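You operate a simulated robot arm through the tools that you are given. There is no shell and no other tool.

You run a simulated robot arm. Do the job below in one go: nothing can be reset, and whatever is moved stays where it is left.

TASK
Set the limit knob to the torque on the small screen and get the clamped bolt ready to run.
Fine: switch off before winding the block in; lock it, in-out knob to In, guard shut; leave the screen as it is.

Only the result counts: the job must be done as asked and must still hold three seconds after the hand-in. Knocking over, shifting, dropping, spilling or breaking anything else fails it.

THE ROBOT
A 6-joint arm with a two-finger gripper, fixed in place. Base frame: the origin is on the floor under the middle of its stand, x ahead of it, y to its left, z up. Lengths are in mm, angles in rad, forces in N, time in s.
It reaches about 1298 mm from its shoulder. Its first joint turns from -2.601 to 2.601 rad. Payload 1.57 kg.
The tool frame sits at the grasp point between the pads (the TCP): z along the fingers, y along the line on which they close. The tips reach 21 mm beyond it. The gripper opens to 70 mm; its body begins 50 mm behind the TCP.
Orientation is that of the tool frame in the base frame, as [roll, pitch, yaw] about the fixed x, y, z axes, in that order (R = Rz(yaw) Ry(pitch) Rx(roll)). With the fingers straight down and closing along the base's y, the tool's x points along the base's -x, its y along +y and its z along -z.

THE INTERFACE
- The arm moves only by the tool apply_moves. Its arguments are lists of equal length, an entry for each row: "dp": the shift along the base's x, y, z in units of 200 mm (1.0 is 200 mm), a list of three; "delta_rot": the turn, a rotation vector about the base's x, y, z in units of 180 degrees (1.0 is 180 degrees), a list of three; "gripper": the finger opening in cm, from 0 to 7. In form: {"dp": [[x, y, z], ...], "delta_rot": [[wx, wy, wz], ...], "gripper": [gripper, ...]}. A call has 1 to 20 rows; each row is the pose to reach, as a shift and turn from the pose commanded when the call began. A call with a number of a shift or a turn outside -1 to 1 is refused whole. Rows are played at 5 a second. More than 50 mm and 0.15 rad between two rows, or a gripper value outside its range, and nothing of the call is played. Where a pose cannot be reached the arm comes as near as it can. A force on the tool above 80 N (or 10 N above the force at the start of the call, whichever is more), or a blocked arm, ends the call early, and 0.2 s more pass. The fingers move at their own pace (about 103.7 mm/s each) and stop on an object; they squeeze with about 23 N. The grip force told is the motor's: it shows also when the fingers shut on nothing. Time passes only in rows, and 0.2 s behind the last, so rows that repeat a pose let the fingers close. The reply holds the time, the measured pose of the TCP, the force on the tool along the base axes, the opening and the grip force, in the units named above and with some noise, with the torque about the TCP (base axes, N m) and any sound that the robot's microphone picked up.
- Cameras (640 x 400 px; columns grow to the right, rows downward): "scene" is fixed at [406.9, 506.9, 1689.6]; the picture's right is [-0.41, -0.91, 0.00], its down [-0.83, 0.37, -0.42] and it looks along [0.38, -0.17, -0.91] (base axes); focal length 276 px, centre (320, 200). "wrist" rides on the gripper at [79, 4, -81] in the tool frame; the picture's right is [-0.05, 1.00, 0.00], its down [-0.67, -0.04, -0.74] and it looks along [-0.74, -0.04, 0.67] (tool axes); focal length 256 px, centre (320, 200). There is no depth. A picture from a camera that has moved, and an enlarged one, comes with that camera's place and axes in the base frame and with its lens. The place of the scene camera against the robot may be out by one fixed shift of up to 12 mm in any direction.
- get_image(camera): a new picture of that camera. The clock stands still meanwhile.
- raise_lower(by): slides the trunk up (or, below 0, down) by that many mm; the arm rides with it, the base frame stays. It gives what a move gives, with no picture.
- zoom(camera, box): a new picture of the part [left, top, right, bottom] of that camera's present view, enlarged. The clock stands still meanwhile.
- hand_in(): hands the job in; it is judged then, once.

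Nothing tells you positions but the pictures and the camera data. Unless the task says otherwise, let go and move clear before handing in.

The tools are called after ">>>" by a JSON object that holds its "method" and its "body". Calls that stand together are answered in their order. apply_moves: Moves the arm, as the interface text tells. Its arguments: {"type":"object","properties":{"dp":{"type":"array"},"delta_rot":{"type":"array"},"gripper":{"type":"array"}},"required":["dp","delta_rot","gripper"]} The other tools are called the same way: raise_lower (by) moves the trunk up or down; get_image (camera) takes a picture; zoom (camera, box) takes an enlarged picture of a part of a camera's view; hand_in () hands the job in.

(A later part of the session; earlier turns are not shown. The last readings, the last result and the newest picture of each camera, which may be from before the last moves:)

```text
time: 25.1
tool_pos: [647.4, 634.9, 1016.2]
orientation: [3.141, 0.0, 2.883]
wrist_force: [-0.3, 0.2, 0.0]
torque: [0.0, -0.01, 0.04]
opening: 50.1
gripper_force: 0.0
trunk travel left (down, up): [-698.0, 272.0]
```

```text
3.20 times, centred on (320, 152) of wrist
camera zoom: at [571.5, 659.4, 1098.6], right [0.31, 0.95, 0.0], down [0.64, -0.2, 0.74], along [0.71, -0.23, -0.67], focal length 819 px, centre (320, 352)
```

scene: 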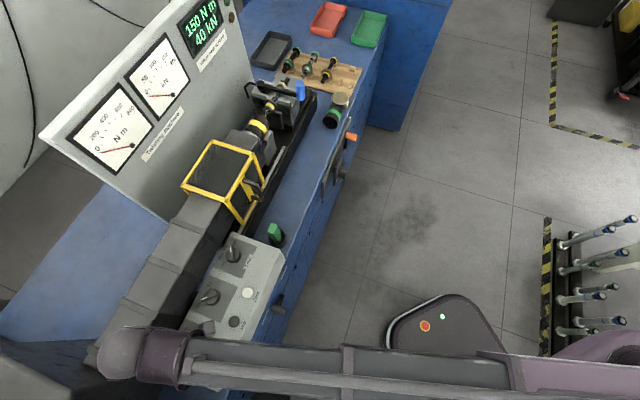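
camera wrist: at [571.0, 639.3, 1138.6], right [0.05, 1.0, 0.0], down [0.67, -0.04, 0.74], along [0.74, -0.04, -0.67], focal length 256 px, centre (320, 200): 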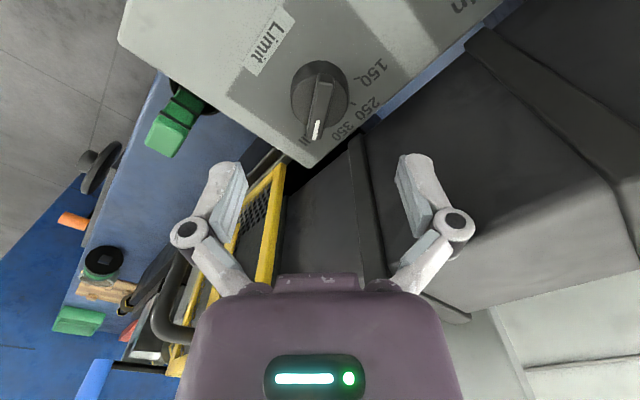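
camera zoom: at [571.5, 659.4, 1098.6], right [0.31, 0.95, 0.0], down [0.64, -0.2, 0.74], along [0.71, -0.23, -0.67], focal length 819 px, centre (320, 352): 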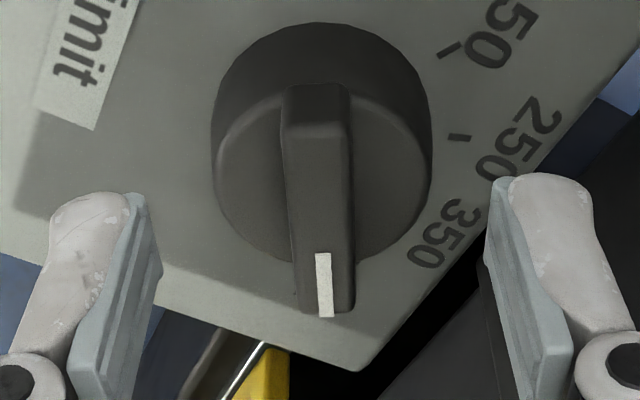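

Aligned. Next comes the grip and a 120° counterclockwise turn to 150.

>>> {"method": "apply_moves", "body": {"dp": [[0, 0, 0], [0, 0, 0], [0, 0, 0], [0, 0, 0], [0, 0, 0], [0, 0, 0], [0, 0, 0], [0, 0, 0], [0, 0, 0], [0, 0, 0], [0, 0, 0], [0, 0, 0], [0, 0, 0], [0, 0, 0], [0, 0, 0], [0, 0, 0], [0, 0, 0], [0, 0, 0]], "delta_rot": [[0, 0, 0], [0, 0, 0], [0, 0, 0], [0, 0, 0.0445], [0, 0, 0.089], [0, 0, 0.1335], [0, 0, 0.178], [0, 0, 0.2225], [0, 0, 0.267], [0, 0, 0.3115], [0, 0, 0.356], [0, 0, 0.4], [0, 0, 0.445], [0, 0, 0.489], [0, 0, 0.5335], [0, 0, 0.578], [0, 0, 0.6225], [0, 0, 0.667]], "gripper": [2, 0.5, 0, 0, 0, 0, 0, 0, 0, 0, 0, 0, 0, 0, 0, 0, 0, 0]}}

>>> {"method": "get_image", "body": {"camera": "wrist"}}

```text
time: 28.9
tool_pos: [648.7, 633.8, 1017.0]
orientation: [-3.14, 0.001, -1.304]
wrist_force: [12.0, -14.8, 0.7]
torque: [-0.43, -0.24, -0.36]
opening: 10.2
gripper_force: 32.0
trunk travel left (down, up): [-698.0, 272.0]
```

```text
taken
camera wrist: at [665.7, 555.8, 1098.8], right [-0.98, -0.21, 0.0], down [-0.14, 0.65, 0.74], along [-0.16, 0.73, -0.67], focal length 256 px, centre (320, 200)
```

wrist: 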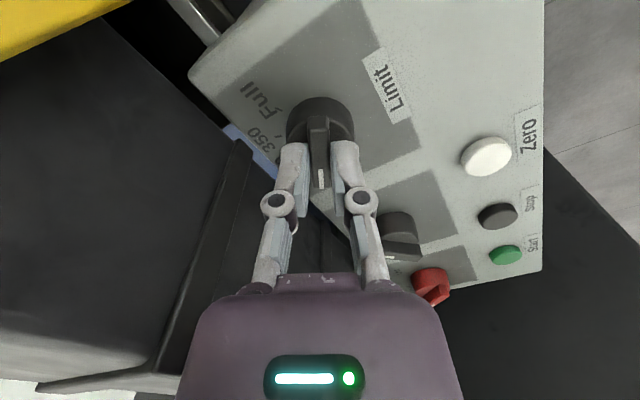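

>>> {"method": "apply_moves", "body": {"dp": [[0, 0, 0], [0, 0, 0]], "delta_rot": [[0, 0, 0], [0, 0, 0]], "gripper": [3, 5]}}

>>> {"method": "raise_lower", "body": {"by": 45}}

>>> {"method": "zoom", "body": {"camera": "wrist", "box": [220, 20, 420, 145]}}

>>> {"method": "zoom", "body": {"camera": "scene", "box": [160, 220, 290, 390]}}

```text
time: 29.6
tool_pos: [647.6, 636.0, 1015.2]
orientation: [3.141, 0.0, -1.302]
wrist_force: [0.6, -0.4, 0.1]
torque: [0.0, -0.01, -0.03]
opening: 50.3
gripper_force: 0.1
trunk travel left (down, up): [-698.0, 272.0]
```

```text
time: 30.4
tool_pos: [646.8, 635.5, 1061.5]
orientation: [3.141, 0.001, -1.303]
wrist_force: [0.7, 0.0, 0.2]
torque: [-0.03, -0.01, -0.01]
opening: 49.8
gripper_force: 0.1
trunk travel left (down, up): [-743.0, 227.0]
```

```text
3.20 times, centred on (320, 82) of wrist
camera zoom: at [663.6, 557.7, 1143.5], right [-0.98, -0.21, 0.0], down [-0.14, 0.65, 0.74], along [-0.16, 0.73, -0.67], focal length 819 px, centre (320, 576)
```

zoom: 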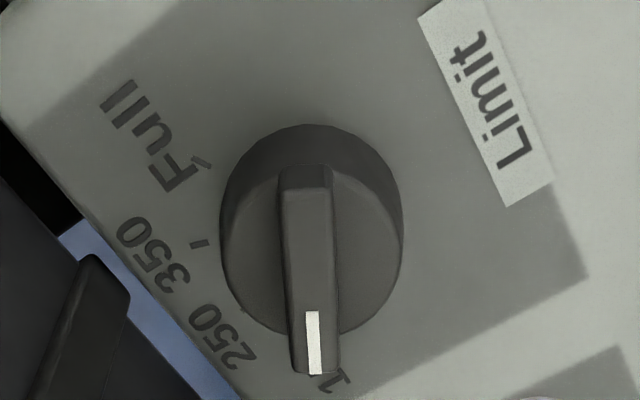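

```text
2.35 times, centred on (225, 305) of scene
camera zoom: at [406.9, 506.9, 1689.6], right [-0.41, -0.91, 0.0], down [-0.83, 0.37, -0.42], along [0.38, -0.17, -0.91], focal length 650 px, centre (544, -47)
```

zoom: 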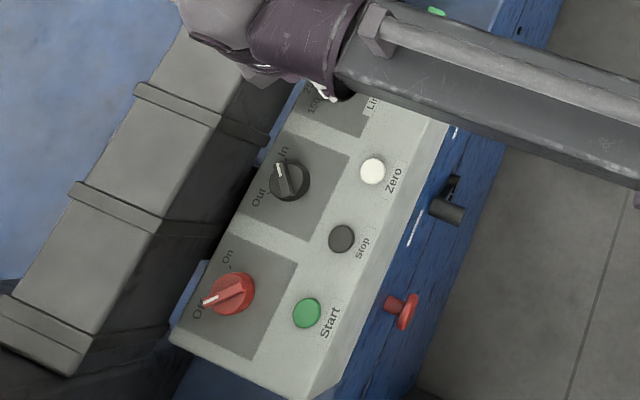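

All three knobs now read as wanted: power Off, in-out In, limit 150. Now I'm backing away from the bench to prepare for the wheel and the lock lever on the front panel.

>>> {"method": "apply_moves", "body": {"dp": [[-0.12, -0.12, 0], [-0.24, -0.24, 0], [-0.36, -0.36, 0], [-0.48, -0.48, 0], [-0.6, -0.6, 0], [-0.72, -0.72, 0], [-0.84, -0.84, 0], [-0.96, -0.96, 0]], "delta_rot": [[0, 0, -0.042], [0, 0, -0.084], [0, 0, -0.126], [0, 0, -0.168], [0, 0, -0.21], [0, 0, -0.252], [0, 0, -0.294], [0, 0, -0.335]], "gripper": [7, 7, 7, 7, 7, 7, 7, 7]}}

>>> {"method": "apply_moves", "body": {"dp": [[0.12, -0.12, 0], [0.24, -0.24, 0], [0.36, -0.36, 0], [0.48, -0.48, 0], [0.6, -0.6, 0], [0.72, -0.72, 0], [0.84, -0.84, 0]], "delta_rot": [[0, 0, 0], [0, 0, 0], [0, 0, 0], [0, 0, 0], [0, 0, 0], [0, 0, 0], [0, 0, 0]], "gripper": [7, 7, 7, 7, 7, 7, 7]}}

>>> {"method": "get_image", "body": {"camera": "wrist"}}

>>> {"method": "get_image", "body": {"camera": "scene"}}

```text
time: 32.2
tool_pos: [455.1, 444.3, 1062.2]
orientation: [-3.142, 0.0, -2.359]
wrist_force: [-0.8, 0.1, 0.8]
torque: [-0.05, -0.02, -0.04]
opening: 69.8
gripper_force: 0.0
trunk travel left (down, up): [-743.0, 227.0]
```

```text
time: 33.8
tool_pos: [622.5, 275.5, 1062.0]
orientation: [3.141, 0.0, -2.357]
wrist_force: [1.0, 0.4, 0.3]
torque: [-0.01, 0.01, 0.01]
opening: 69.8
gripper_force: 0.0
trunk travel left (down, up): [-743.0, 227.0]
```

```text
taken
camera wrist: at [563.6, 221.3, 1143.5], right [-0.67, 0.74, 0.0], down [0.5, 0.45, 0.74], along [0.55, 0.5, -0.67], focal length 256 px, centre (320, 200)
```

wrist: 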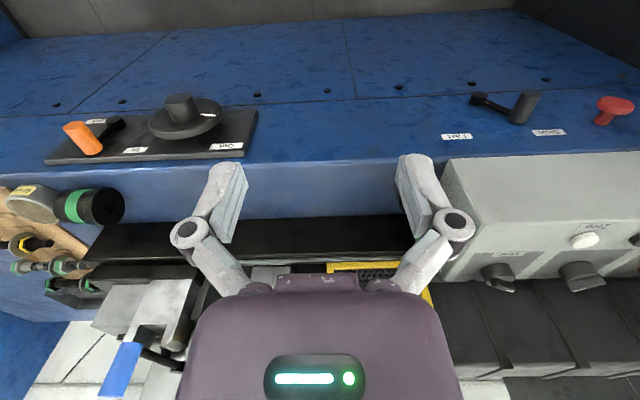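

```text
taken
```

scene: 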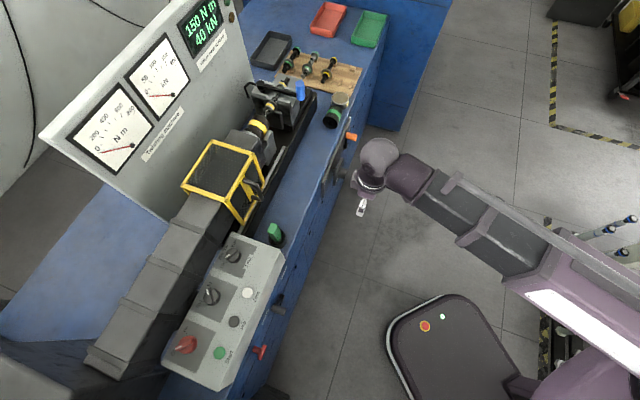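

>>> {"method": "zoom", "body": {"camera": "wrist", "box": [40, 80, 280, 230]}}

>>> {"method": "zoom", "body": {"camera": "wrist", "box": [0, 240, 240, 400]}}

>>> {"method": "zoom", "body": {"camera": "wrist", "box": [50, 100, 130, 170]}}

```text
2.67 times, centred on (160, 155) of wrist
camera zoom: at [563.6, 221.3, 1143.5], right [-0.67, 0.74, 0.0], down [0.5, 0.45, 0.74], along [0.55, 0.5, -0.67], focal length 683 px, centre (747, 320)
```

zoom: 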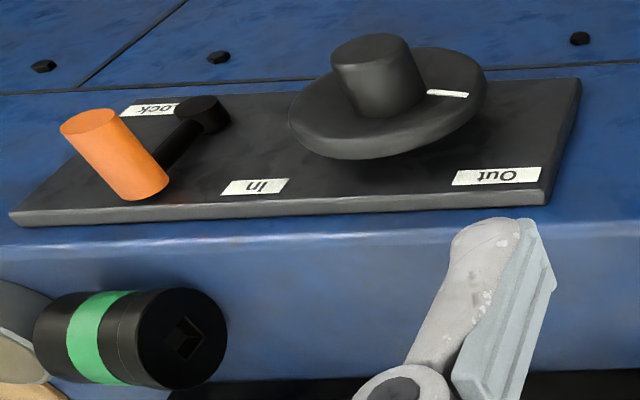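

```text
2.50 times, centred on (120, 320) of wrist
camera zoom: at [563.6, 221.3, 1143.5], right [-0.67, 0.74, 0.0], down [0.5, 0.45, 0.74], along [0.55, 0.5, -0.67], focal length 640 px, centre (820, -100)
```

zoom: 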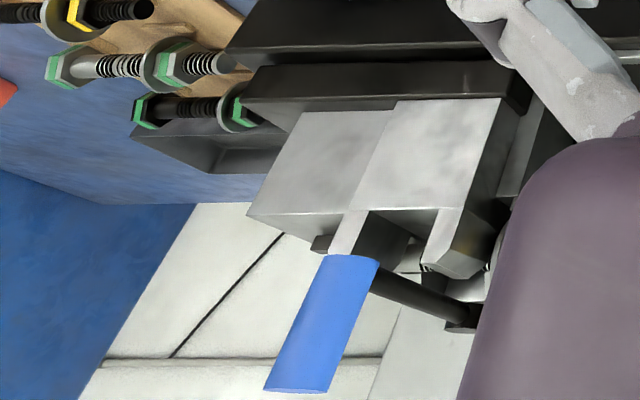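

```text
5.71 times, centred on (90, 135) of wrist
camera zoom: at [563.6, 221.3, 1143.5], right [-0.67, 0.74, 0.0], down [0.5, 0.45, 0.74], along [0.55, 0.5, -0.67], focal length 1463 px, centre (1634, 571)
```

zoom: 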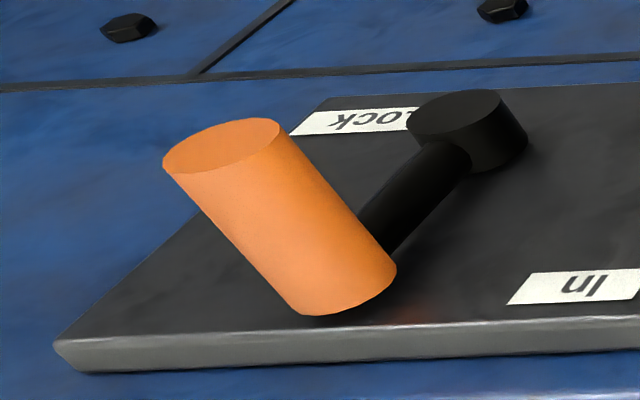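

The wheel's white mark points to "Out", and the "In" label is at the upper right of the plate. The orange lever points up-right with the "Lock" label below it. I'll move opposite the wheel, stay back from the bench, and try tilting the tool to horizontal.

>>> {"method": "apply_moves", "body": {"dp": [[0.08, -0.17, 0], [0.16, -0.34, 0], [0.24, -0.5, 0], [0.32, -0.67, 0], [0.4, -0.84, 0], [0.47, -0.98, 0]], "delta_rot": [[0, 0, 0], [0, 0, 0], [0, 0, 0], [0, 0, 0], [0, 0, 0], [0, 0, 0]], "gripper": [7, 7, 7, 7, 7, 7]}}

>>> {"method": "apply_moves", "body": {"dp": [[-0.1, -0.1, 0], [-0.2, -0.2, 0], [-0.3, -0.3, 0], [-0.4, -0.4, 0]], "delta_rot": [[0, 0, 0], [0, 0, 0], [0, 0, 0], [0, 0, 0]], "gripper": [7, 7, 7, 7]}}

>>> {"method": "apply_moves", "body": {"dp": [[0.02, 0.02, 0], [0.04, 0.04, 0.01], [0.06, 0.06, 0.03]], "delta_rot": [[0.033, -0.033, 0], [0.066, -0.066, 0], [0.099, -0.099, 0]], "gripper": [7, 7, 7]}}

>>> {"method": "get_image", "body": {"camera": "scene"}}

>>> {"method": "get_image", "body": {"camera": "wrist"}}

```text
time: 35.2
tool_pos: [719.8, 78.7, 1061.3]
orientation: [3.141, 0.0, -2.357]
wrist_force: [1.0, 0.2, -0.1]
torque: [0.0, -0.02, 0.03]
opening: 70.1
gripper_force: 0.1
trunk travel left (down, up): [-743.0, 227.0]
```

```text
time: 36.2
tool_pos: [637.0, -0.1, 1062.0]
orientation: [-3.141, 0.0, -2.356]
wrist_force: [0.8, -0.7, -1.0]
torque: [0.0, -0.01, -0.01]
opening: 69.8
gripper_force: 0.0
trunk travel left (down, up): [-743.0, 227.0]
```

```text
time: 37.0
tool_pos: [649.7, 10.9, 1078.9]
orientation: [3.141, 0.443, -2.358]
wrist_force: [-0.5, -0.1, 0.6]
torque: [-0.02, 0.01, -0.01]
opening: 70.0
gripper_force: 0.1
out of reach, approached as far as the arm can: row 2, 3
trunk travel left (down, up): [-743.0, 227.0]
```

```text
taken
```

scene: 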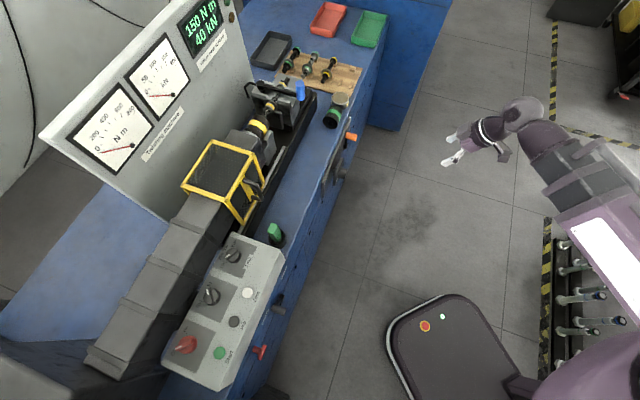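

```text
taken
camera wrist: at [570.9, -61.0, 1119.9], right [-0.67, 0.74, 0.02], down [0.23, 0.18, 0.96], along [0.7, 0.65, -0.29], focal length 256 px, centre (320, 200)
```

wrist: 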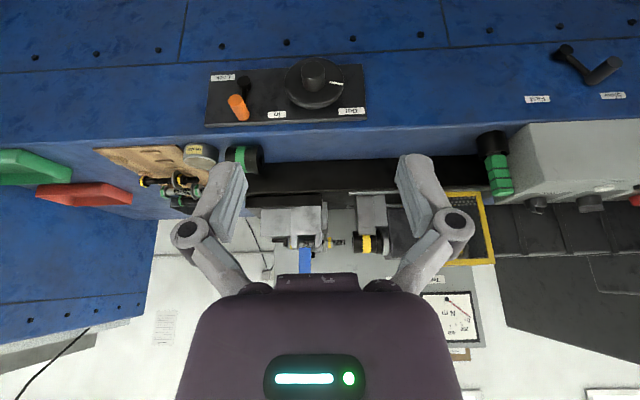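

Tilting works, and z shifts naturally with the tilt (wrist-to-TCP is about 178 mm). I'll continue to horizontal.

>>> {"method": "apply_moves", "body": {"dp": [[0, 0, 0], [0, 0, 0], [0, 0, 0], [0, 0, 0], [0, 0, 0], [0, 0, 0], [0, 0, 0], [0, 0, 0]], "delta_rot": [[0.032, -0.032, 0], [0.064, -0.064, 0], [0.096, -0.096, 0], [0.128, -0.128, 0], [0.16, -0.16, 0], [0.192, -0.192, 0], [0.224, -0.224, 0], [0.2545, -0.2545, 0]], "gripper": [7, 7, 7, 7, 7, 7, 7, 7]}}

>>> {"method": "get_image", "body": {"camera": "scene"}}

>>> {"method": "get_image", "body": {"camera": "wrist"}}

```text
time: 38.8
tool_pos: [653.4, 9.0, 1247.6]
orientation: [-1.044, 1.569, -0.258]
wrist_force: [-0.4, -0.6, -0.7]
torque: [-0.02, -0.03, -0.03]
opening: 70.1
gripper_force: 0.0
out of reach, approached as far as the arm can: row 1, 2, 3, 4, 5, 6, 7, 8
trunk travel left (down, up): [-743.0, 227.0]
```

```text
taken
```

scene: 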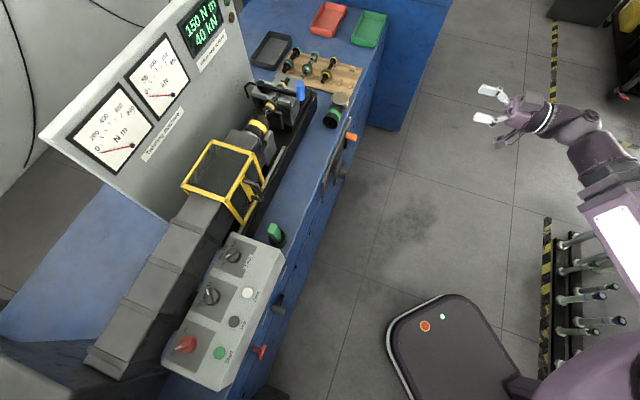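

```text
taken
camera wrist: at [592.8, -46.3, 1169.2], right [-0.71, 0.71, 0.05], down [-0.5, -0.55, 0.67], along [0.5, 0.44, 0.74], focal length 256 px, centre (320, 200)
```

wrist: 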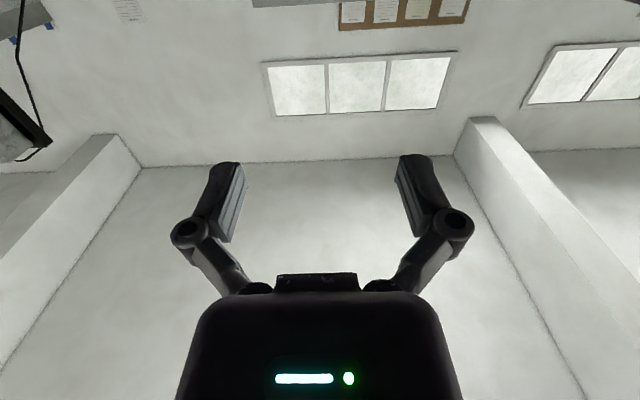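

The tool is now horizontal with the camera underneath. I'll roll it 180° so the camera is on top, going in two halves.

>>> {"method": "apply_moves", "body": {"dp": [[0, 0, 0], [0, 0, 0], [0, 0, 0], [0, 0, 0], [0, 0, 0], [0, 0, 0], [0, 0, 0], [0, 0, 0], [0, 0, 0], [0, 0, 0], [0, 0, 0], [0, 0, 0]], "delta_rot": [[-0.03, -0.03, 0], [-0.06, -0.06, 0], [-0.09, -0.09, 0], [-0.12, -0.12, 0], [-0.15, -0.15, 0], [-0.18, -0.18, 0], [-0.21, -0.21, 0], [-0.24, -0.24, 0], [-0.27, -0.27, 0], [-0.3, -0.3, 0], [-0.33, -0.33, 0], [-0.3535, -0.3535, 0]], "gripper": [7, 7, 7, 7, 7, 7, 7, 7, 7, 7, 7, 7]}}

>>> {"method": "get_image", "body": {"camera": "wrist"}}

```text
time: 41.4
tool_pos: [657.8, 9.0, 1246.4]
orientation: [-1.585, 0.124, -0.787]
wrist_force: [-0.2, 0.7, -0.2]
torque: [0.02, 0.0, -0.02]
opening: 70.3
gripper_force: 0.1
out of reach, approached as far as the arm can: row 11, 12
trunk travel left (down, up): [-743.0, 227.0]
```

```text
taken
camera wrist: at [654.7, -104.1, 1233.4], right [-0.13, 0.12, -0.98], down [-0.99, -0.06, 0.13], along [-0.05, 0.99, 0.12], focal length 256 px, centre (320, 200)
```

wrist: 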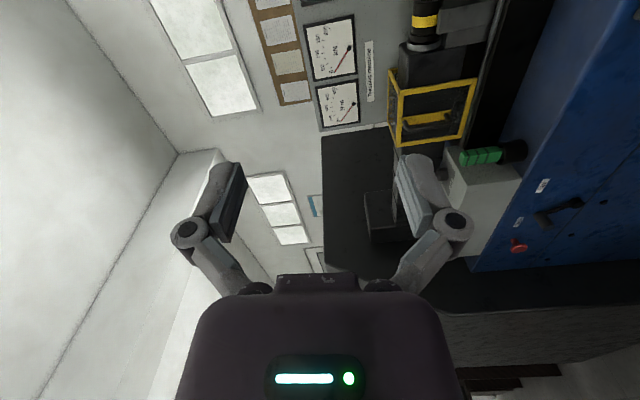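

There's a roll limit near -83° in that direction. I'll roll the other way and see how far it goes.

>>> {"method": "apply_moves", "body": {"dp": [[0, 0, 0], [0, 0, 0], [0, 0, 0], [0, 0, 0], [0, 0, 0], [0, 0, 0], [0, 0, 0], [0, 0, 0], [0, 0, 0], [0, 0, 0], [0, 0, 0], [0, 0, 0], [0, 0, 0], [0, 0, 0], [0, 0, 0], [0, 0, 0], [0, 0, 0], [0, 0, 0], [0, 0, 0], [0, 0, 0]], "delta_rot": [[0.032, 0.032, 0], [0.064, 0.064, 0], [0.096, 0.096, 0], [0.128, 0.128, 0], [0.16, 0.16, 0], [0.192, 0.192, 0], [0.224, 0.224, 0], [0.256, 0.256, 0], [0.288, 0.288, 0], [0.32, 0.32, 0], [0.352, 0.352, 0], [0.384, 0.384, 0], [0.416, 0.416, 0], [0.448, 0.448, 0], [0.48, 0.48, 0], [0.512, 0.512, 0], [0.544, 0.544, 0], [0.576, 0.576, 0], [0.608, 0.608, 0], [0.64, 0.64, 0]], "gripper": [7, 7, 7, 7, 7, 7, 7, 7, 7, 7, 7, 7, 7, 7, 7, 7, 7, 7, 7, 7]}}

>>> {"method": "get_image", "body": {"camera": "wrist"}}

```text
time: 45.6
tool_pos: [655.8, 8.4, 1248.7]
orientation: [1.561, 0.172, 2.357]
wrist_force: [-0.3, 0.1, -0.8]
torque: [0.02, 0.0, -0.02]
opening: 70.0
gripper_force: 0.1
out of reach, approached as far as the arm can: row 15, 16, 17, 18, 19, 20
trunk travel left (down, up): [-743.0, 227.0]
```

```text
taken
camera wrist: at [543.8, 7.0, 1240.3], right [-0.09, 0.08, 0.99], down [-0.05, -1.0, 0.07], along [0.99, -0.05, 0.09], focal length 256 px, centre (320, 200)
```

wrist: 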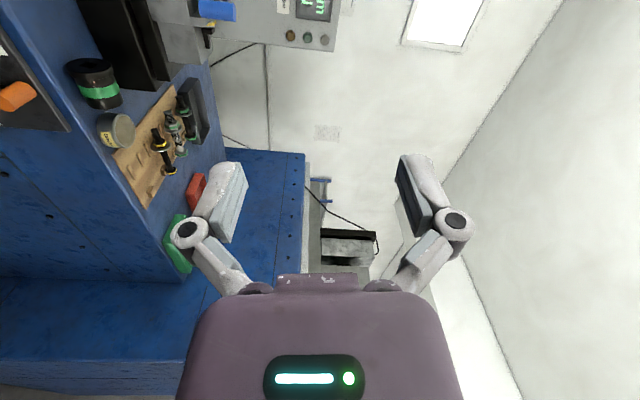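

The positive roll reached what I commanded (about +80°), so it may go further. I'll continue toward camera-up.

>>> {"method": "apply_moves", "body": {"dp": [[0, 0, 0], [0, 0, 0], [0, 0, 0], [0, 0, 0], [0, 0, 0], [0, 0, 0], [0, 0, 0], [0, 0, 0], [0, 0, 0], [0, 0, 0], [0, 0, 0], [0, 0, 0], [0, 0, 0]], "delta_rot": [[0.032, 0.032, 0], [0.064, 0.064, 0], [0.096, 0.096, 0], [0.128, 0.128, 0], [0.16, 0.16, 0], [0.192, 0.192, 0], [0.224, 0.224, 0], [0.256, 0.256, 0], [0.288, 0.288, 0], [0.32, 0.32, 0], [0.352, 0.352, 0], [0.38, 0.38, 0], [0.392, 0.392, 0]], "gripper": [7, 7, 7, 7, 7, 7, 7, 7, 7, 7, 7, 7, 7]}}

>>> {"method": "get_image", "body": {"camera": "wrist"}}

```text
time: 48.4
tool_pos: [658.8, 8.6, 1248.5]
orientation: [0.268, -1.566, -2.637]
wrist_force: [0.3, 0.2, 0.5]
torque: [-0.02, 0.01, 0.02]
opening: 70.2
gripper_force: 0.0
trunk travel left (down, up): [-743.0, 227.0]
```

```text
taken
camera wrist: at [602.1, -51.2, 1328.2], right [0.7, -0.71, -0.05], down [-0.56, -0.49, -0.67], along [0.45, 0.5, -0.74], focal length 256 px, centre (320, 200)
```

wrist: 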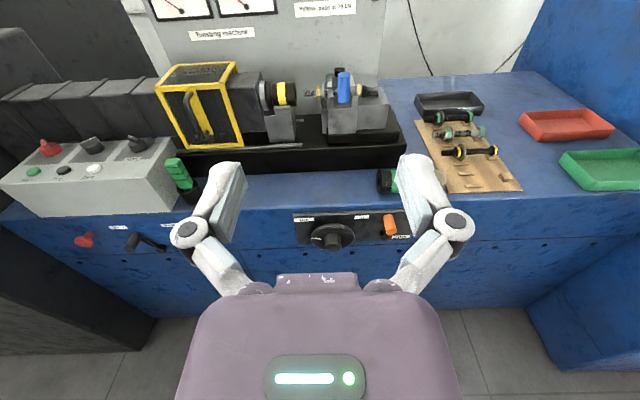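

Camera is on top now with an upright view of the bench front. I'll zoom in on the plate and on the machine.

>>> {"method": "zoom", "body": {"camera": "wrist", "box": [270, 195, 430, 295]}}

>>> {"method": "zoom", "body": {"camera": "wrist", "box": [150, 50, 410, 190]}}

>>> {"method": "zoom", "body": {"camera": "wrist", "box": [0, 120, 240, 270]}}

```text
4.00 times, centred on (350, 245) of wrist
camera zoom: at [602.1, -51.2, 1328.2], right [0.7, -0.71, -0.05], down [-0.56, -0.49, -0.67], along [0.45, 0.5, -0.74], focal length 1024 px, centre (200, 20)
```

zoom: 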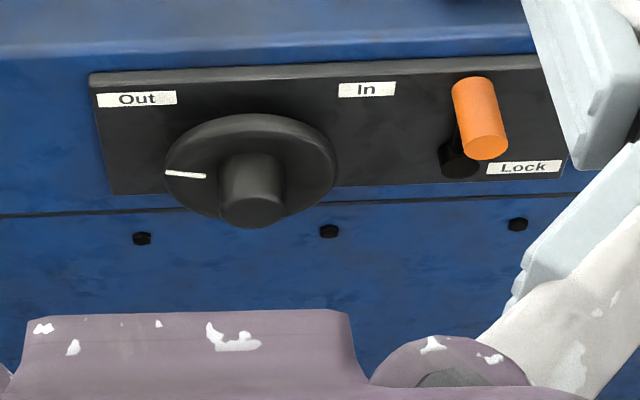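

```text
2.46 times, centred on (280, 120) of wrist
camera zoom: at [602.1, -51.2, 1328.2], right [0.7, -0.71, -0.05], down [-0.56, -0.49, -0.67], along [0.45, 0.5, -0.74], focal length 630 px, centre (418, 397)
```

zoom: 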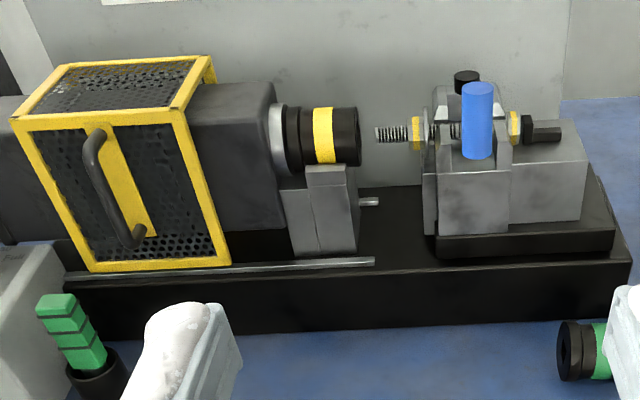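

```text
2.67 times, centred on (120, 195) of wrist
camera zoom: at [602.1, -51.2, 1328.2], right [0.7, -0.71, -0.05], down [-0.56, -0.49, -0.67], along [0.45, 0.5, -0.74], focal length 683 px, centre (853, 213)
```

zoom: 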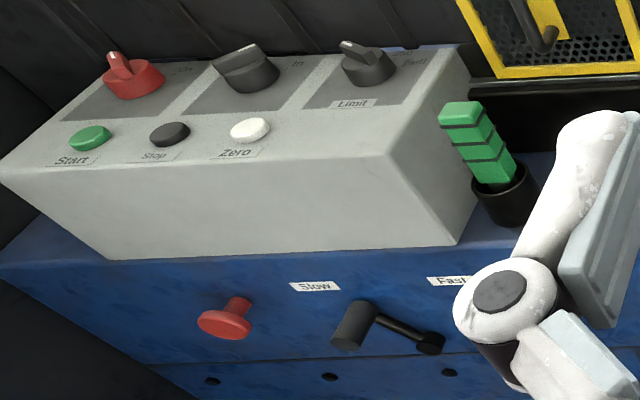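

The view is clear now: the wheel's mark points left (Out), the lever stands upright and "Lock" is to its right, so the lever goes 90° clockwise. The boss end is at about (843, 186, 774). I'll test how far the roll goes past camera-up, since winding will be clockwise.

>>> {"method": "apply_moves", "body": {"dp": [[0, 0, 0], [0, 0, 0], [0, 0, 0], [0, 0, 0], [0, 0, 0], [0, 0, 0], [0, 0, 0], [0, 0, 0], [0, 0, 0], [0, 0, 0], [0, 0, 0], [0, 0, 0]], "delta_rot": [[0.032, 0.032, 0], [0.064, 0.064, 0], [0.096, 0.096, 0], [0.128, 0.128, 0], [0.16, 0.16, 0], [0.192, 0.192, 0], [0.224, 0.224, 0], [0.256, 0.256, 0], [0.288, 0.288, 0], [0.32, 0.32, 0], [0.352, 0.352, 0], [0.354, 0.354, 0]], "gripper": [7, 7, 7, 7, 7, 7, 7, 7, 7, 7, 7, 7]}}

```text
time: 51.0
tool_pos: [657.9, 10.2, 1247.4]
orientation: [-1.569, -0.13, -0.789]
wrist_force: [0.1, 0.0, -0.8]
torque: [0.02, 0.0, -0.04]
opening: 70.0
gripper_force: 0.0
out of reach, approached as far as the arm can: row 11, 12
trunk travel left (down, up): [-743.0, 227.0]
```

Roll range is generous (about 345°). Now back to camera-up, then down to the wheel's height while still well clear of the bench.

>>> {"method": "apply_moves", "body": {"dp": [[0, 0, 0], [0, 0, 0], [0, 0, 0], [0, 0, 0], [0, 0, 0], [0, 0, 0], [0, 0, 0], [0, 0, 0], [0, 0, 0], [0, 0, 0], [0, 0, 0]], "delta_rot": [[-0.03, -0.03, 0], [-0.06, -0.06, 0], [-0.09, -0.09, 0], [-0.12, -0.12, 0], [-0.15, -0.15, 0], [-0.18, -0.18, 0], [-0.21, -0.21, 0], [-0.24, -0.24, 0], [-0.27, -0.27, 0], [-0.3, -0.3, 0], [-0.324, -0.324, 0]], "gripper": [7, 7, 7, 7, 7, 7, 7, 7, 7, 7, 7]}}

>>> {"method": "raise_lower", "body": {"by": -330}}

>>> {"method": "get_image", "body": {"camera": "wrist"}}

>>> {"method": "get_image", "body": {"camera": "scene"}}

```text
time: 53.4
tool_pos: [657.9, 10.0, 1248.4]
orientation: [0.183, -1.565, -2.535]
wrist_force: [-0.7, 0.0, -1.2]
torque: [0.0, 0.03, 0.0]
opening: 70.0
gripper_force: 0.0
trunk travel left (down, up): [-743.0, 227.0]
```

```text
time: 56.7
tool_pos: [658.0, 9.3, 919.8]
orientation: [-0.37, -1.566, -1.982]
wrist_force: [-0.2, -0.3, 0.0]
torque: [-0.01, 0.03, -0.03]
opening: 69.7
gripper_force: 0.2
trunk travel left (down, up): [-413.0, 557.0]
```

```text
taken
camera wrist: at [603.3, -51.6, 998.4], right [0.71, -0.7, -0.06], down [-0.55, -0.5, -0.67], along [0.44, 0.5, -0.74], focal length 256 px, centre (320, 200)
```

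wrist: 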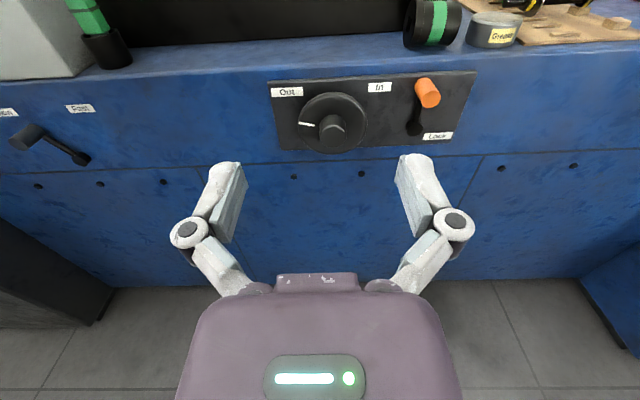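

```text
taken
```

scene: 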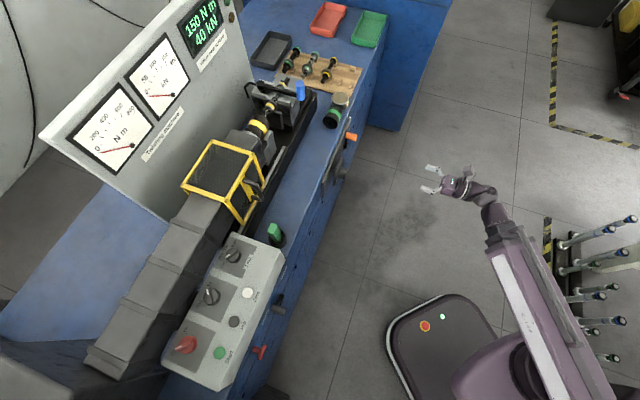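

>>> {"method": "zoom", "body": {"camera": "wrist", "box": [260, 60, 490, 170]}}

>>> {"method": "zoom", "body": {"camera": "wrist", "box": [0, 0, 640, 40]}}

```text
2.78 times, centred on (375, 115) of wrist
camera zoom: at [603.3, -51.6, 998.4], right [0.71, -0.7, -0.06], down [-0.55, -0.5, -0.67], along [0.44, 0.5, -0.74], focal length 712 px, centre (167, 436)
```

zoom: 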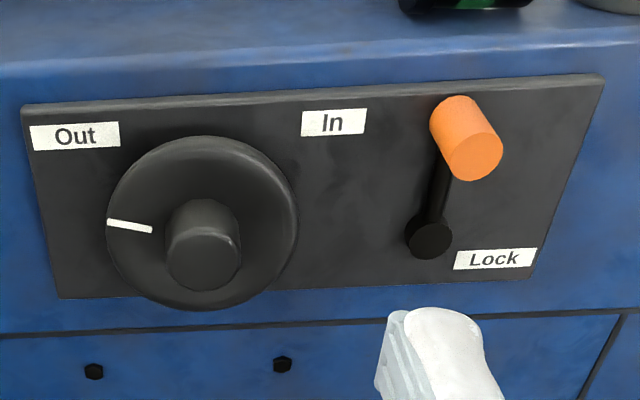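

```text
1.00 times, centred on (320, 20) of wrist (not enlarged: the box is as wide or as high as the picture)
camera zoom: at [603.3, -51.6, 998.4], right [0.71, -0.7, -0.06], down [-0.55, -0.5, -0.67], along [0.44, 0.5, -0.74], focal length 256 px, centre (320, 380)
```

zoom: 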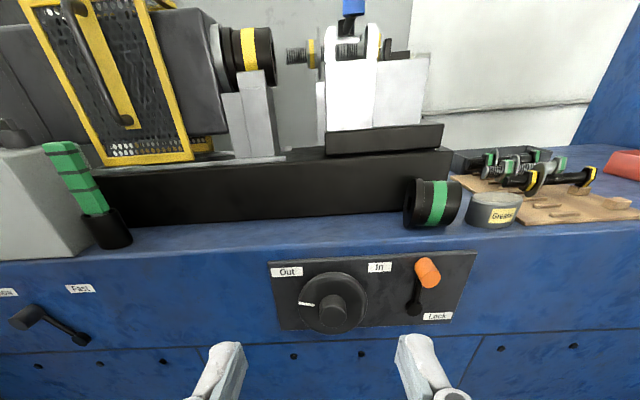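

Now I'm getting closer: moving toward the wheel and dropping to about its height for a refined look.

>>> {"method": "raise_lower", "body": {"by": -150}}

>>> {"method": "apply_moves", "body": {"dp": [[0.12, 0.11, 0], [0.24, 0.22, 0], [0.36, 0.33, 0], [0.48, 0.44, 0], [0.588, 0.53, 0]], "delta_rot": [[0, 0, 0], [0, 0, 0], [0, 0, 0], [0, 0, 0], [0, 0, 0]], "gripper": [7, 7, 7, 7, 7]}}

>>> {"method": "get_image", "body": {"camera": "wrist"}}

>>> {"method": "get_image", "body": {"camera": "scene"}}

```text
time: 58.4
tool_pos: [657.4, 9.4, 768.2]
orientation: [-0.368, -1.565, -1.982]
wrist_force: [0.2, -0.2, 0.0]
torque: [-0.02, 0.02, 0.01]
opening: 70.0
gripper_force: 0.1
trunk travel left (down, up): [-263.0, 707.0]
```

```text
time: 59.6
tool_pos: [777.2, 116.3, 768.8]
orientation: [-0.334, -1.566, -2.02]
wrist_force: [0.2, -1.0, 0.0]
torque: [-0.01, 0.0, 0.02]
opening: 69.8
gripper_force: 0.1
trunk travel left (down, up): [-263.0, 707.0]
```

```text
taken
camera wrist: at [721.9, 54.9, 848.5], right [0.71, -0.7, -0.06], down [-0.55, -0.5, -0.67], along [0.44, 0.5, -0.74], focal length 256 px, centre (320, 200)
```

wrist: 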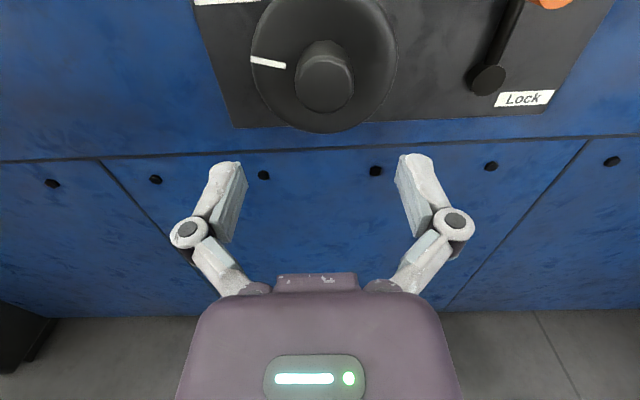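

```text
taken
```

scene: 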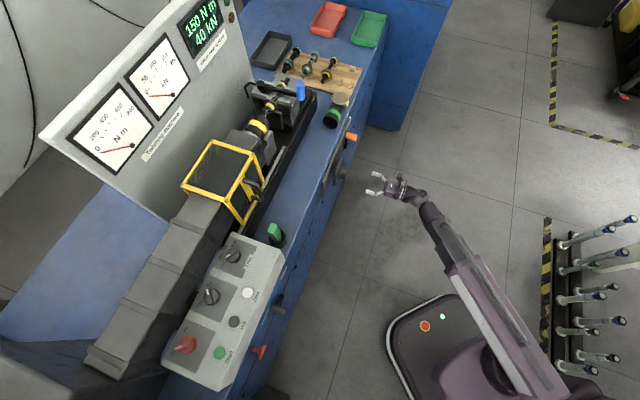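

The boss is nearly dead ahead: about 3.5 mm to the right, with height within 2 mm. I'll advance another 55 mm with fingers wide open and check again.

>>> {"method": "apply_moves", "body": {"dp": [[0.1, 0.08, 0], [0.207, 0.182, 0]], "delta_rot": [[0, 0, 0], [0, 0, 0]], "gripper": [7, 7]}}

>>> {"method": "get_image", "body": {"camera": "wrist"}}

>>> {"method": "zoom", "body": {"camera": "wrist", "box": [200, 40, 440, 190]}}

```text
time: 60.2
tool_pos: [817.3, 152.4, 769.0]
orientation: [-0.551, -1.565, -1.802]
wrist_force: [-0.1, 0.0, 0.2]
torque: [-0.03, 0.01, -0.02]
opening: 69.8
gripper_force: 0.0
trunk travel left (down, up): [-263.0, 707.0]
```

```text
taken
camera wrist: at [762.1, 90.9, 848.3], right [0.71, -0.7, -0.06], down [-0.55, -0.5, -0.67], along [0.44, 0.5, -0.74], focal length 256 px, centre (320, 200)
```

wrist: 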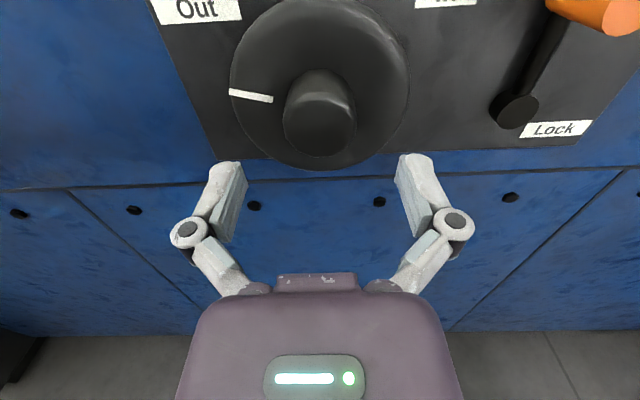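

```text
2.67 times, centred on (320, 115) of wrist
camera zoom: at [762.1, 90.9, 848.3], right [0.71, -0.7, -0.06], down [-0.55, -0.5, -0.67], along [0.44, 0.5, -0.74], focal length 683 px, centre (320, 427)
```

zoom: 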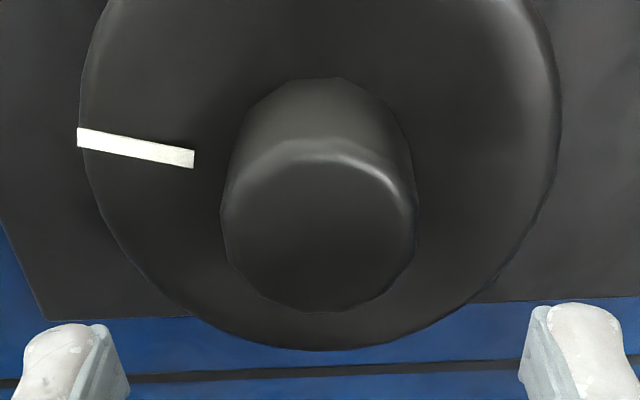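

The boss center is at u≈470, z≈772, with its end at v≈724 and a diameter of about 39 mm. I'll raise 3 mm and pre-roll the gripper 120° counterclockwise so I have room to wind clockwise.

>>> {"method": "raise_lower", "body": {"by": 3.5}}

>>> {"method": "apply_moves", "body": {"dp": [[0, 0, 0], [0, 0, 0], [0, 0, 0], [0, 0, 0], [0, 0, 0], [0, 0, 0], [0, 0, 0], [0, 0, 0], [0, 0, 0], [0, 0, 0], [0, 0, 0], [0, 0, 0], [0, 0, 0], [0, 0, 0], [0, 0, 0]], "delta_rot": [[-0.0314, -0.0314, 0], [-0.0628, -0.0628, 0], [-0.0942, -0.0942, 0], [-0.1256, -0.1256, 0], [-0.157, -0.157, 0], [-0.1884, -0.1884, 0], [-0.2198, -0.2198, 0], [-0.2512, -0.2512, 0], [-0.2826, -0.2826, 0], [-0.314, -0.314, 0], [-0.3454, -0.3454, 0], [-0.3768, -0.3768, 0], [-0.4082, -0.4082, 0], [-0.4396, -0.4396, 0], [-0.471, -0.471, 0]], "gripper": [7, 7, 7, 7, 7, 7, 7, 7, 7, 7, 7, 7, 7, 7, 7]}}

>>> {"method": "get_image", "body": {"camera": "wrist"}}

```text
time: 60.8
tool_pos: [816.5, 151.9, 771.2]
orientation: [-0.557, -1.567, -1.796]
wrist_force: [0.4, 0.1, 0.5]
torque: [0.01, -0.01, 0.02]
opening: 69.9
gripper_force: 0.0
trunk travel left (down, up): [-266.0, 704.0]
```

```text
time: 64.0
tool_pos: [816.7, 150.7, 769.7]
orientation: [1.574, 0.521, 2.358]
wrist_force: [-0.1, -0.1, -0.2]
torque: [-0.01, 0.02, -0.01]
opening: 70.2
gripper_force: 0.1
trunk travel left (down, up): [-266.0, 704.0]
```

```text
taken
camera wrist: at [708.6, 144.6, 735.9], right [-0.32, 0.32, 0.89], down [-0.1, -0.95, 0.3], along [0.94, 0.0, 0.34], focal length 256 px, centre (320, 200)
```

wrist: 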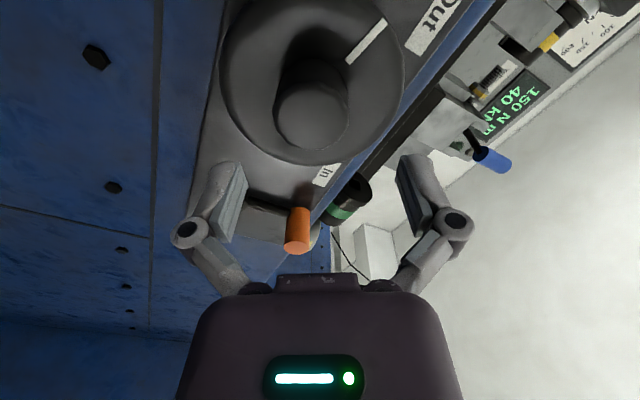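

>>> {"method": "zoom", "body": {"camera": "wrist", "box": [200, 40, 440, 190]}}

```text
2.67 times, centred on (320, 115) of wrist
camera zoom: at [708.6, 144.6, 735.9], right [-0.32, 0.32, 0.89], down [-0.1, -0.95, 0.3], along [0.94, 0.0, 0.34], focal length 683 px, centre (320, 427)
```

zoom: 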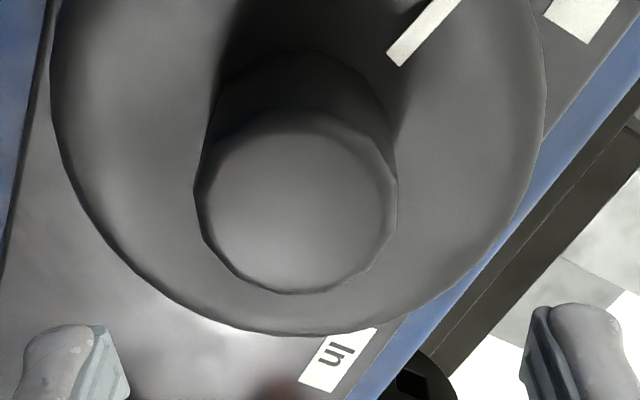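

Comparing this rolled view with the earlier one gives a better fix: boss end at v≈736, z≈765. I'll lower about 6 mm, nudge over, advance 25 mm and recheck.

>>> {"method": "raise_lower", "body": {"by": -6.4}}

>>> {"method": "apply_moves", "body": {"dp": [[0.084, 0.093, 0]], "delta_rot": [[0, 0, 0]], "gripper": [7]}}

>>> {"method": "zoom", "body": {"camera": "wrist", "box": [200, 60, 440, 210]}}

```text
time: 64.5
tool_pos: [817.4, 152.3, 764.8]
orientation: [1.572, 0.52, 2.359]
wrist_force: [0.2, 0.9, 0.6]
torque: [0.01, 0.01, -0.01]
opening: 70.0
gripper_force: 0.1
trunk travel left (down, up): [-260.0, 710.0]
```

```text
time: 64.9
tool_pos: [834.1, 170.2, 764.9]
orientation: [1.572, 0.519, 2.358]
wrist_force: [-1.0, 0.0, -0.2]
torque: [-0.02, -0.02, 0.04]
opening: 69.8
gripper_force: 0.0
trunk travel left (down, up): [-260.0, 710.0]
```

```text
2.67 times, centred on (320, 135) of wrist
camera zoom: at [725.2, 162.6, 729.8], right [-0.32, 0.32, 0.89], down [-0.1, -0.95, 0.3], along [0.94, 0.0, 0.33], focal length 683 px, centre (320, 373)
```

zoom: 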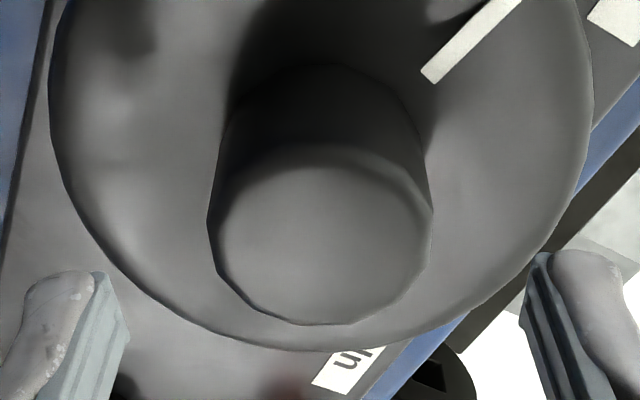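

Aligned within about half a millimeter. Next I advance 24 mm so the fingers surround the boss, then close.

>>> {"method": "apply_moves", "body": {"dp": [[0.043, 0.043, 0], [0.085, 0.085, 0], [0.085, 0.085, 0]], "delta_rot": [[0, 0, 0], [0, 0, 0], [0, 0, 0]], "gripper": [7, 7, 7]}}

>>> {"method": "get_image", "body": {"camera": "wrist"}}

>>> {"method": "apply_moves", "body": {"dp": [[0, 0, 0], [0, 0, 0], [0, 0, 0]], "delta_rot": [[0, 0, 0], [0, 0, 0], [0, 0, 0]], "gripper": [4.5, 3, 0]}}

>>> {"method": "get_image", "body": {"camera": "wrist"}}

```text
time: 65.7
tool_pos: [850.8, 187.2, 763.5]
orientation: [1.572, 0.52, 2.358]
wrist_force: [0.2, 0.2, -1.2]
torque: [0.0, -0.02, 0.04]
opening: 70.1
gripper_force: 0.1
trunk travel left (down, up): [-260.0, 710.0]
```

```text
taken
camera wrist: at [742.3, 179.7, 729.6], right [-0.32, 0.32, 0.89], down [-0.1, -0.95, 0.3], along [0.94, 0.0, 0.33], focal length 256 px, centre (320, 200)
```

wrist: 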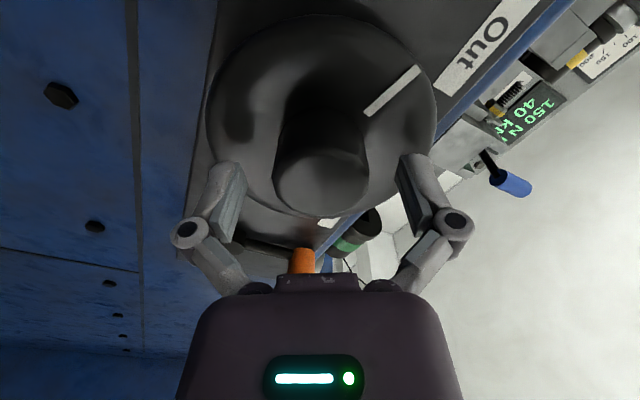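

```text
time: 66.5
tool_pos: [850.0, 186.8, 764.0]
orientation: [1.573, 0.519, 2.358]
wrist_force: [-4.4, -3.1, -1.1]
torque: [-0.08, 0.1, -0.06]
opening: 42.7
gripper_force: 32.1
trunk travel left (down, up): [-260.0, 710.0]
```

```text
taken
camera wrist: at [741.8, 179.5, 729.8], right [-0.32, 0.32, 0.89], down [-0.1, -0.95, 0.3], along [0.94, 0.0, 0.33], focal length 256 px, centre (320, 200)
```

wrist: 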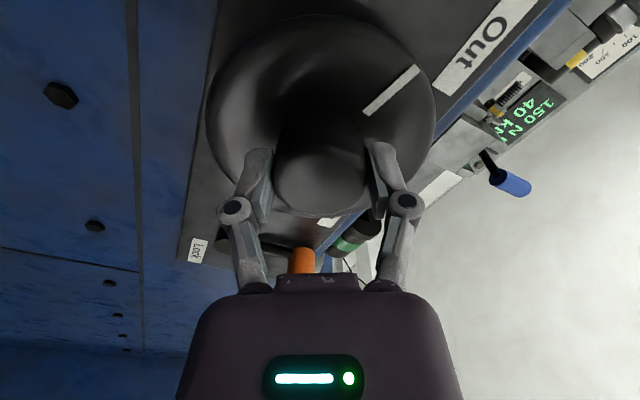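

The boss is gripped at 42.7 mm. I'll turn clockwise 40° first and see if the wheel and the block follow.

>>> {"method": "apply_moves", "body": {"dp": [[0, 0, 0], [0, 0, 0], [0, 0, 0], [0, 0, 0], [0, 0, 0]], "delta_rot": [[0.0314, 0.0314, 0], [0.0628, 0.0628, 0], [0.0942, 0.0942, 0], [0.1256, 0.1256, 0], [0.157, 0.157, 0]], "gripper": [0, 0, 0, 0, 0]}}

>>> {"method": "get_image", "body": {"camera": "wrist"}}

>>> {"method": "zoom", "body": {"camera": "scene", "box": [230, 50, 360, 200]}}

```text
time: 67.7
tool_pos: [850.7, 186.2, 765.4]
orientation: [1.571, -0.183, 2.358]
wrist_force: [-6.8, -1.8, 4.8]
torque: [0.0, -0.02, -0.28]
opening: 42.3
gripper_force: 32.4
trunk travel left (down, up): [-260.0, 710.0]
```

```text
taken
camera wrist: at [737.3, 184.0, 784.7], right [0.16, -0.16, 0.97], down [-0.07, -0.99, -0.15], along [0.98, -0.04, -0.17], focal length 256 px, centre (320, 200)
```

wrist: 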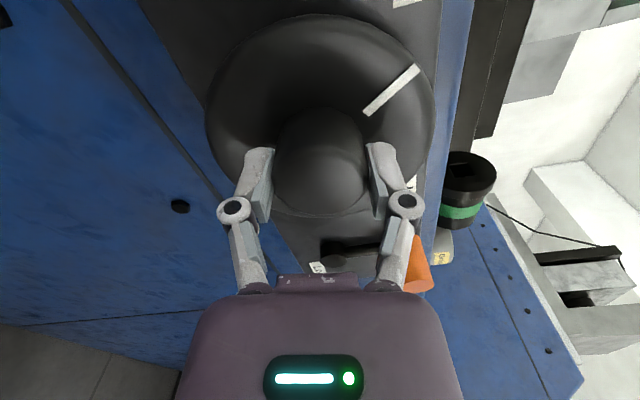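

```text
2.67 times, centred on (295, 125) of scene
camera zoom: at [406.9, 506.9, 1689.6], right [-0.41, -0.91, 0.0], down [-0.83, 0.37, -0.42], along [0.38, -0.17, -0.91], focal length 737 px, centre (387, 400)
```

zoom: 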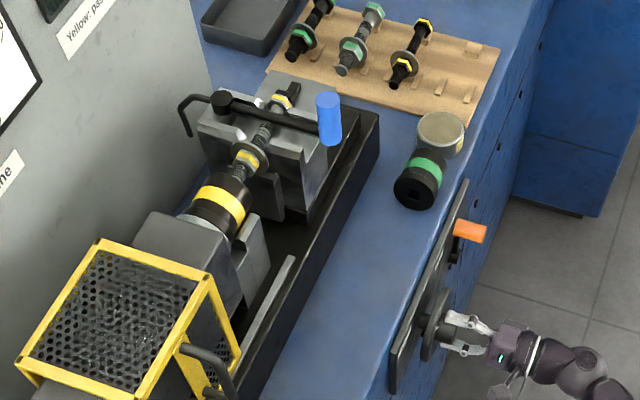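

The wheel turns with the gripper and the block is moving toward the socket. I'll continue another 50°.

>>> {"method": "apply_moves", "body": {"dp": [[0, 0, 0], [0, 0, 0], [0, 0, 0], [0, 0, 0], [0, 0, 0], [0, 0, 0]], "delta_rot": [[0.0314, 0.0314, 0], [0.0628, 0.0628, 0], [0.0942, 0.0942, 0], [0.1256, 0.1256, 0], [0.157, 0.157, 0], [0.1964, 0.1964, 0]], "gripper": [0, 0, 0, 0, 0, 0]}}

>>> {"method": "get_image", "body": {"camera": "wrist"}}

>>> {"method": "zoom", "body": {"camera": "scene", "box": [230, 50, 360, 200]}}

```text
refused: row 6 steps farther than a row can; nothing moved
```

```text
taken
camera wrist: at [737.3, 184.0, 784.7], right [0.16, -0.16, 0.97], down [-0.07, -0.99, -0.15], along [0.98, -0.04, -0.17], focal length 256 px, centre (320, 200)
```

wrist: 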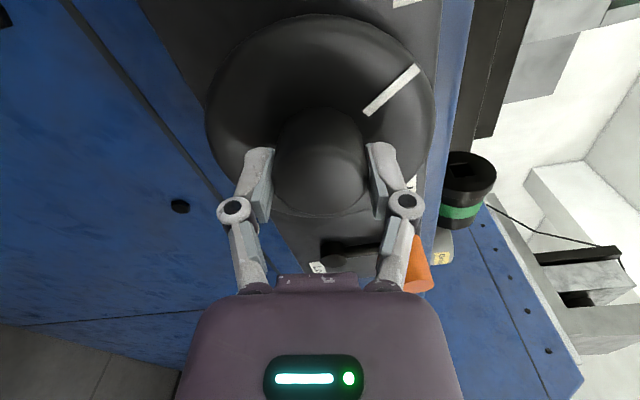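

```text
2.67 times, centred on (295, 125) of scene
camera zoom: at [406.9, 506.9, 1689.6], right [-0.41, -0.91, 0.0], down [-0.83, 0.37, -0.42], along [0.38, -0.17, -0.91], focal length 737 px, centre (387, 400)
```

zoom: 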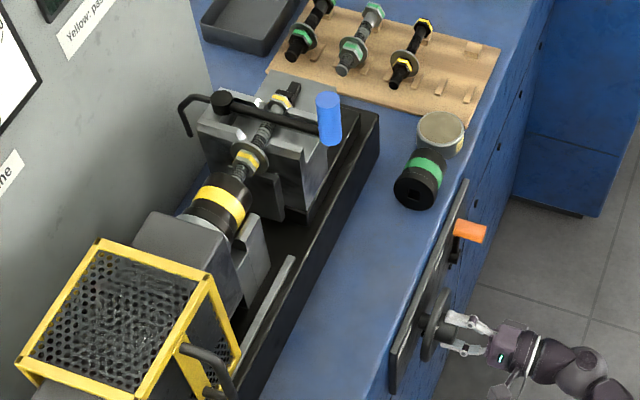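

The call was refused because its last row stepped too far, so nothing moved. I'll resend with even steps.

>>> {"method": "apply_moves", "body": {"dp": [[0, 0, 0], [0, 0, 0], [0, 0, 0], [0, 0, 0], [0, 0, 0], [0, 0, 0]], "delta_rot": [[0.03, 0.03, 0], [0.06, 0.06, 0], [0.09, 0.09, 0], [0.12, 0.12, 0], [0.15, 0.15, 0], [0.18, 0.18, 0]], "gripper": [0, 0, 0, 0, 0, 0]}}

>>> {"method": "get_image", "body": {"camera": "wrist"}}

>>> {"method": "zoom", "body": {"camera": "scene", "box": [230, 50, 360, 200]}}

```text
time: 69.1
tool_pos: [849.7, 186.7, 765.7]
orientation: [1.567, -0.981, 2.361]
wrist_force: [3.9, -6.1, 19.5]
torque: [-0.11, 0.02, -0.37]
opening: 42.7
gripper_force: 32.0
trunk travel left (down, up): [-260.0, 710.0]
```

```text
taken
camera wrist: at [763.5, 157.8, 835.3], right [0.61, -0.61, 0.51], down [-0.28, -0.77, -0.57], along [0.74, 0.2, -0.64], focal length 256 px, centre (320, 200)
```

wrist: 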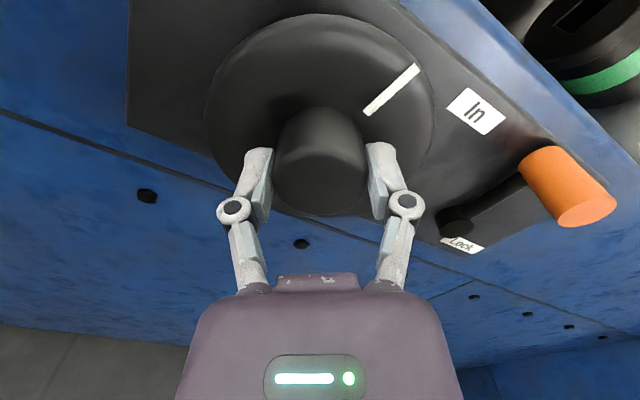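

```text
2.67 times, centred on (295, 125) of scene
camera zoom: at [406.9, 506.9, 1689.6], right [-0.41, -0.91, 0.0], down [-0.83, 0.37, -0.42], along [0.38, -0.17, -0.91], focal length 737 px, centre (387, 400)
```

zoom: 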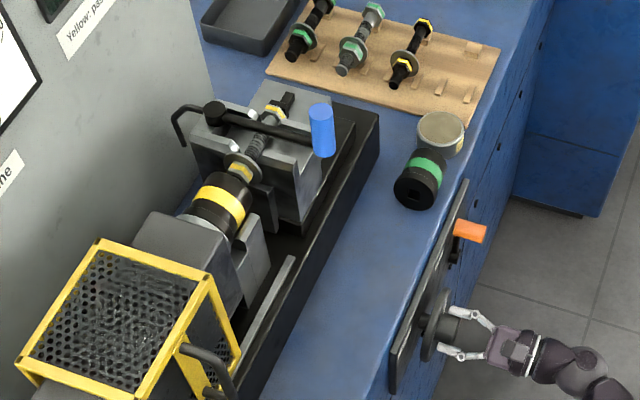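

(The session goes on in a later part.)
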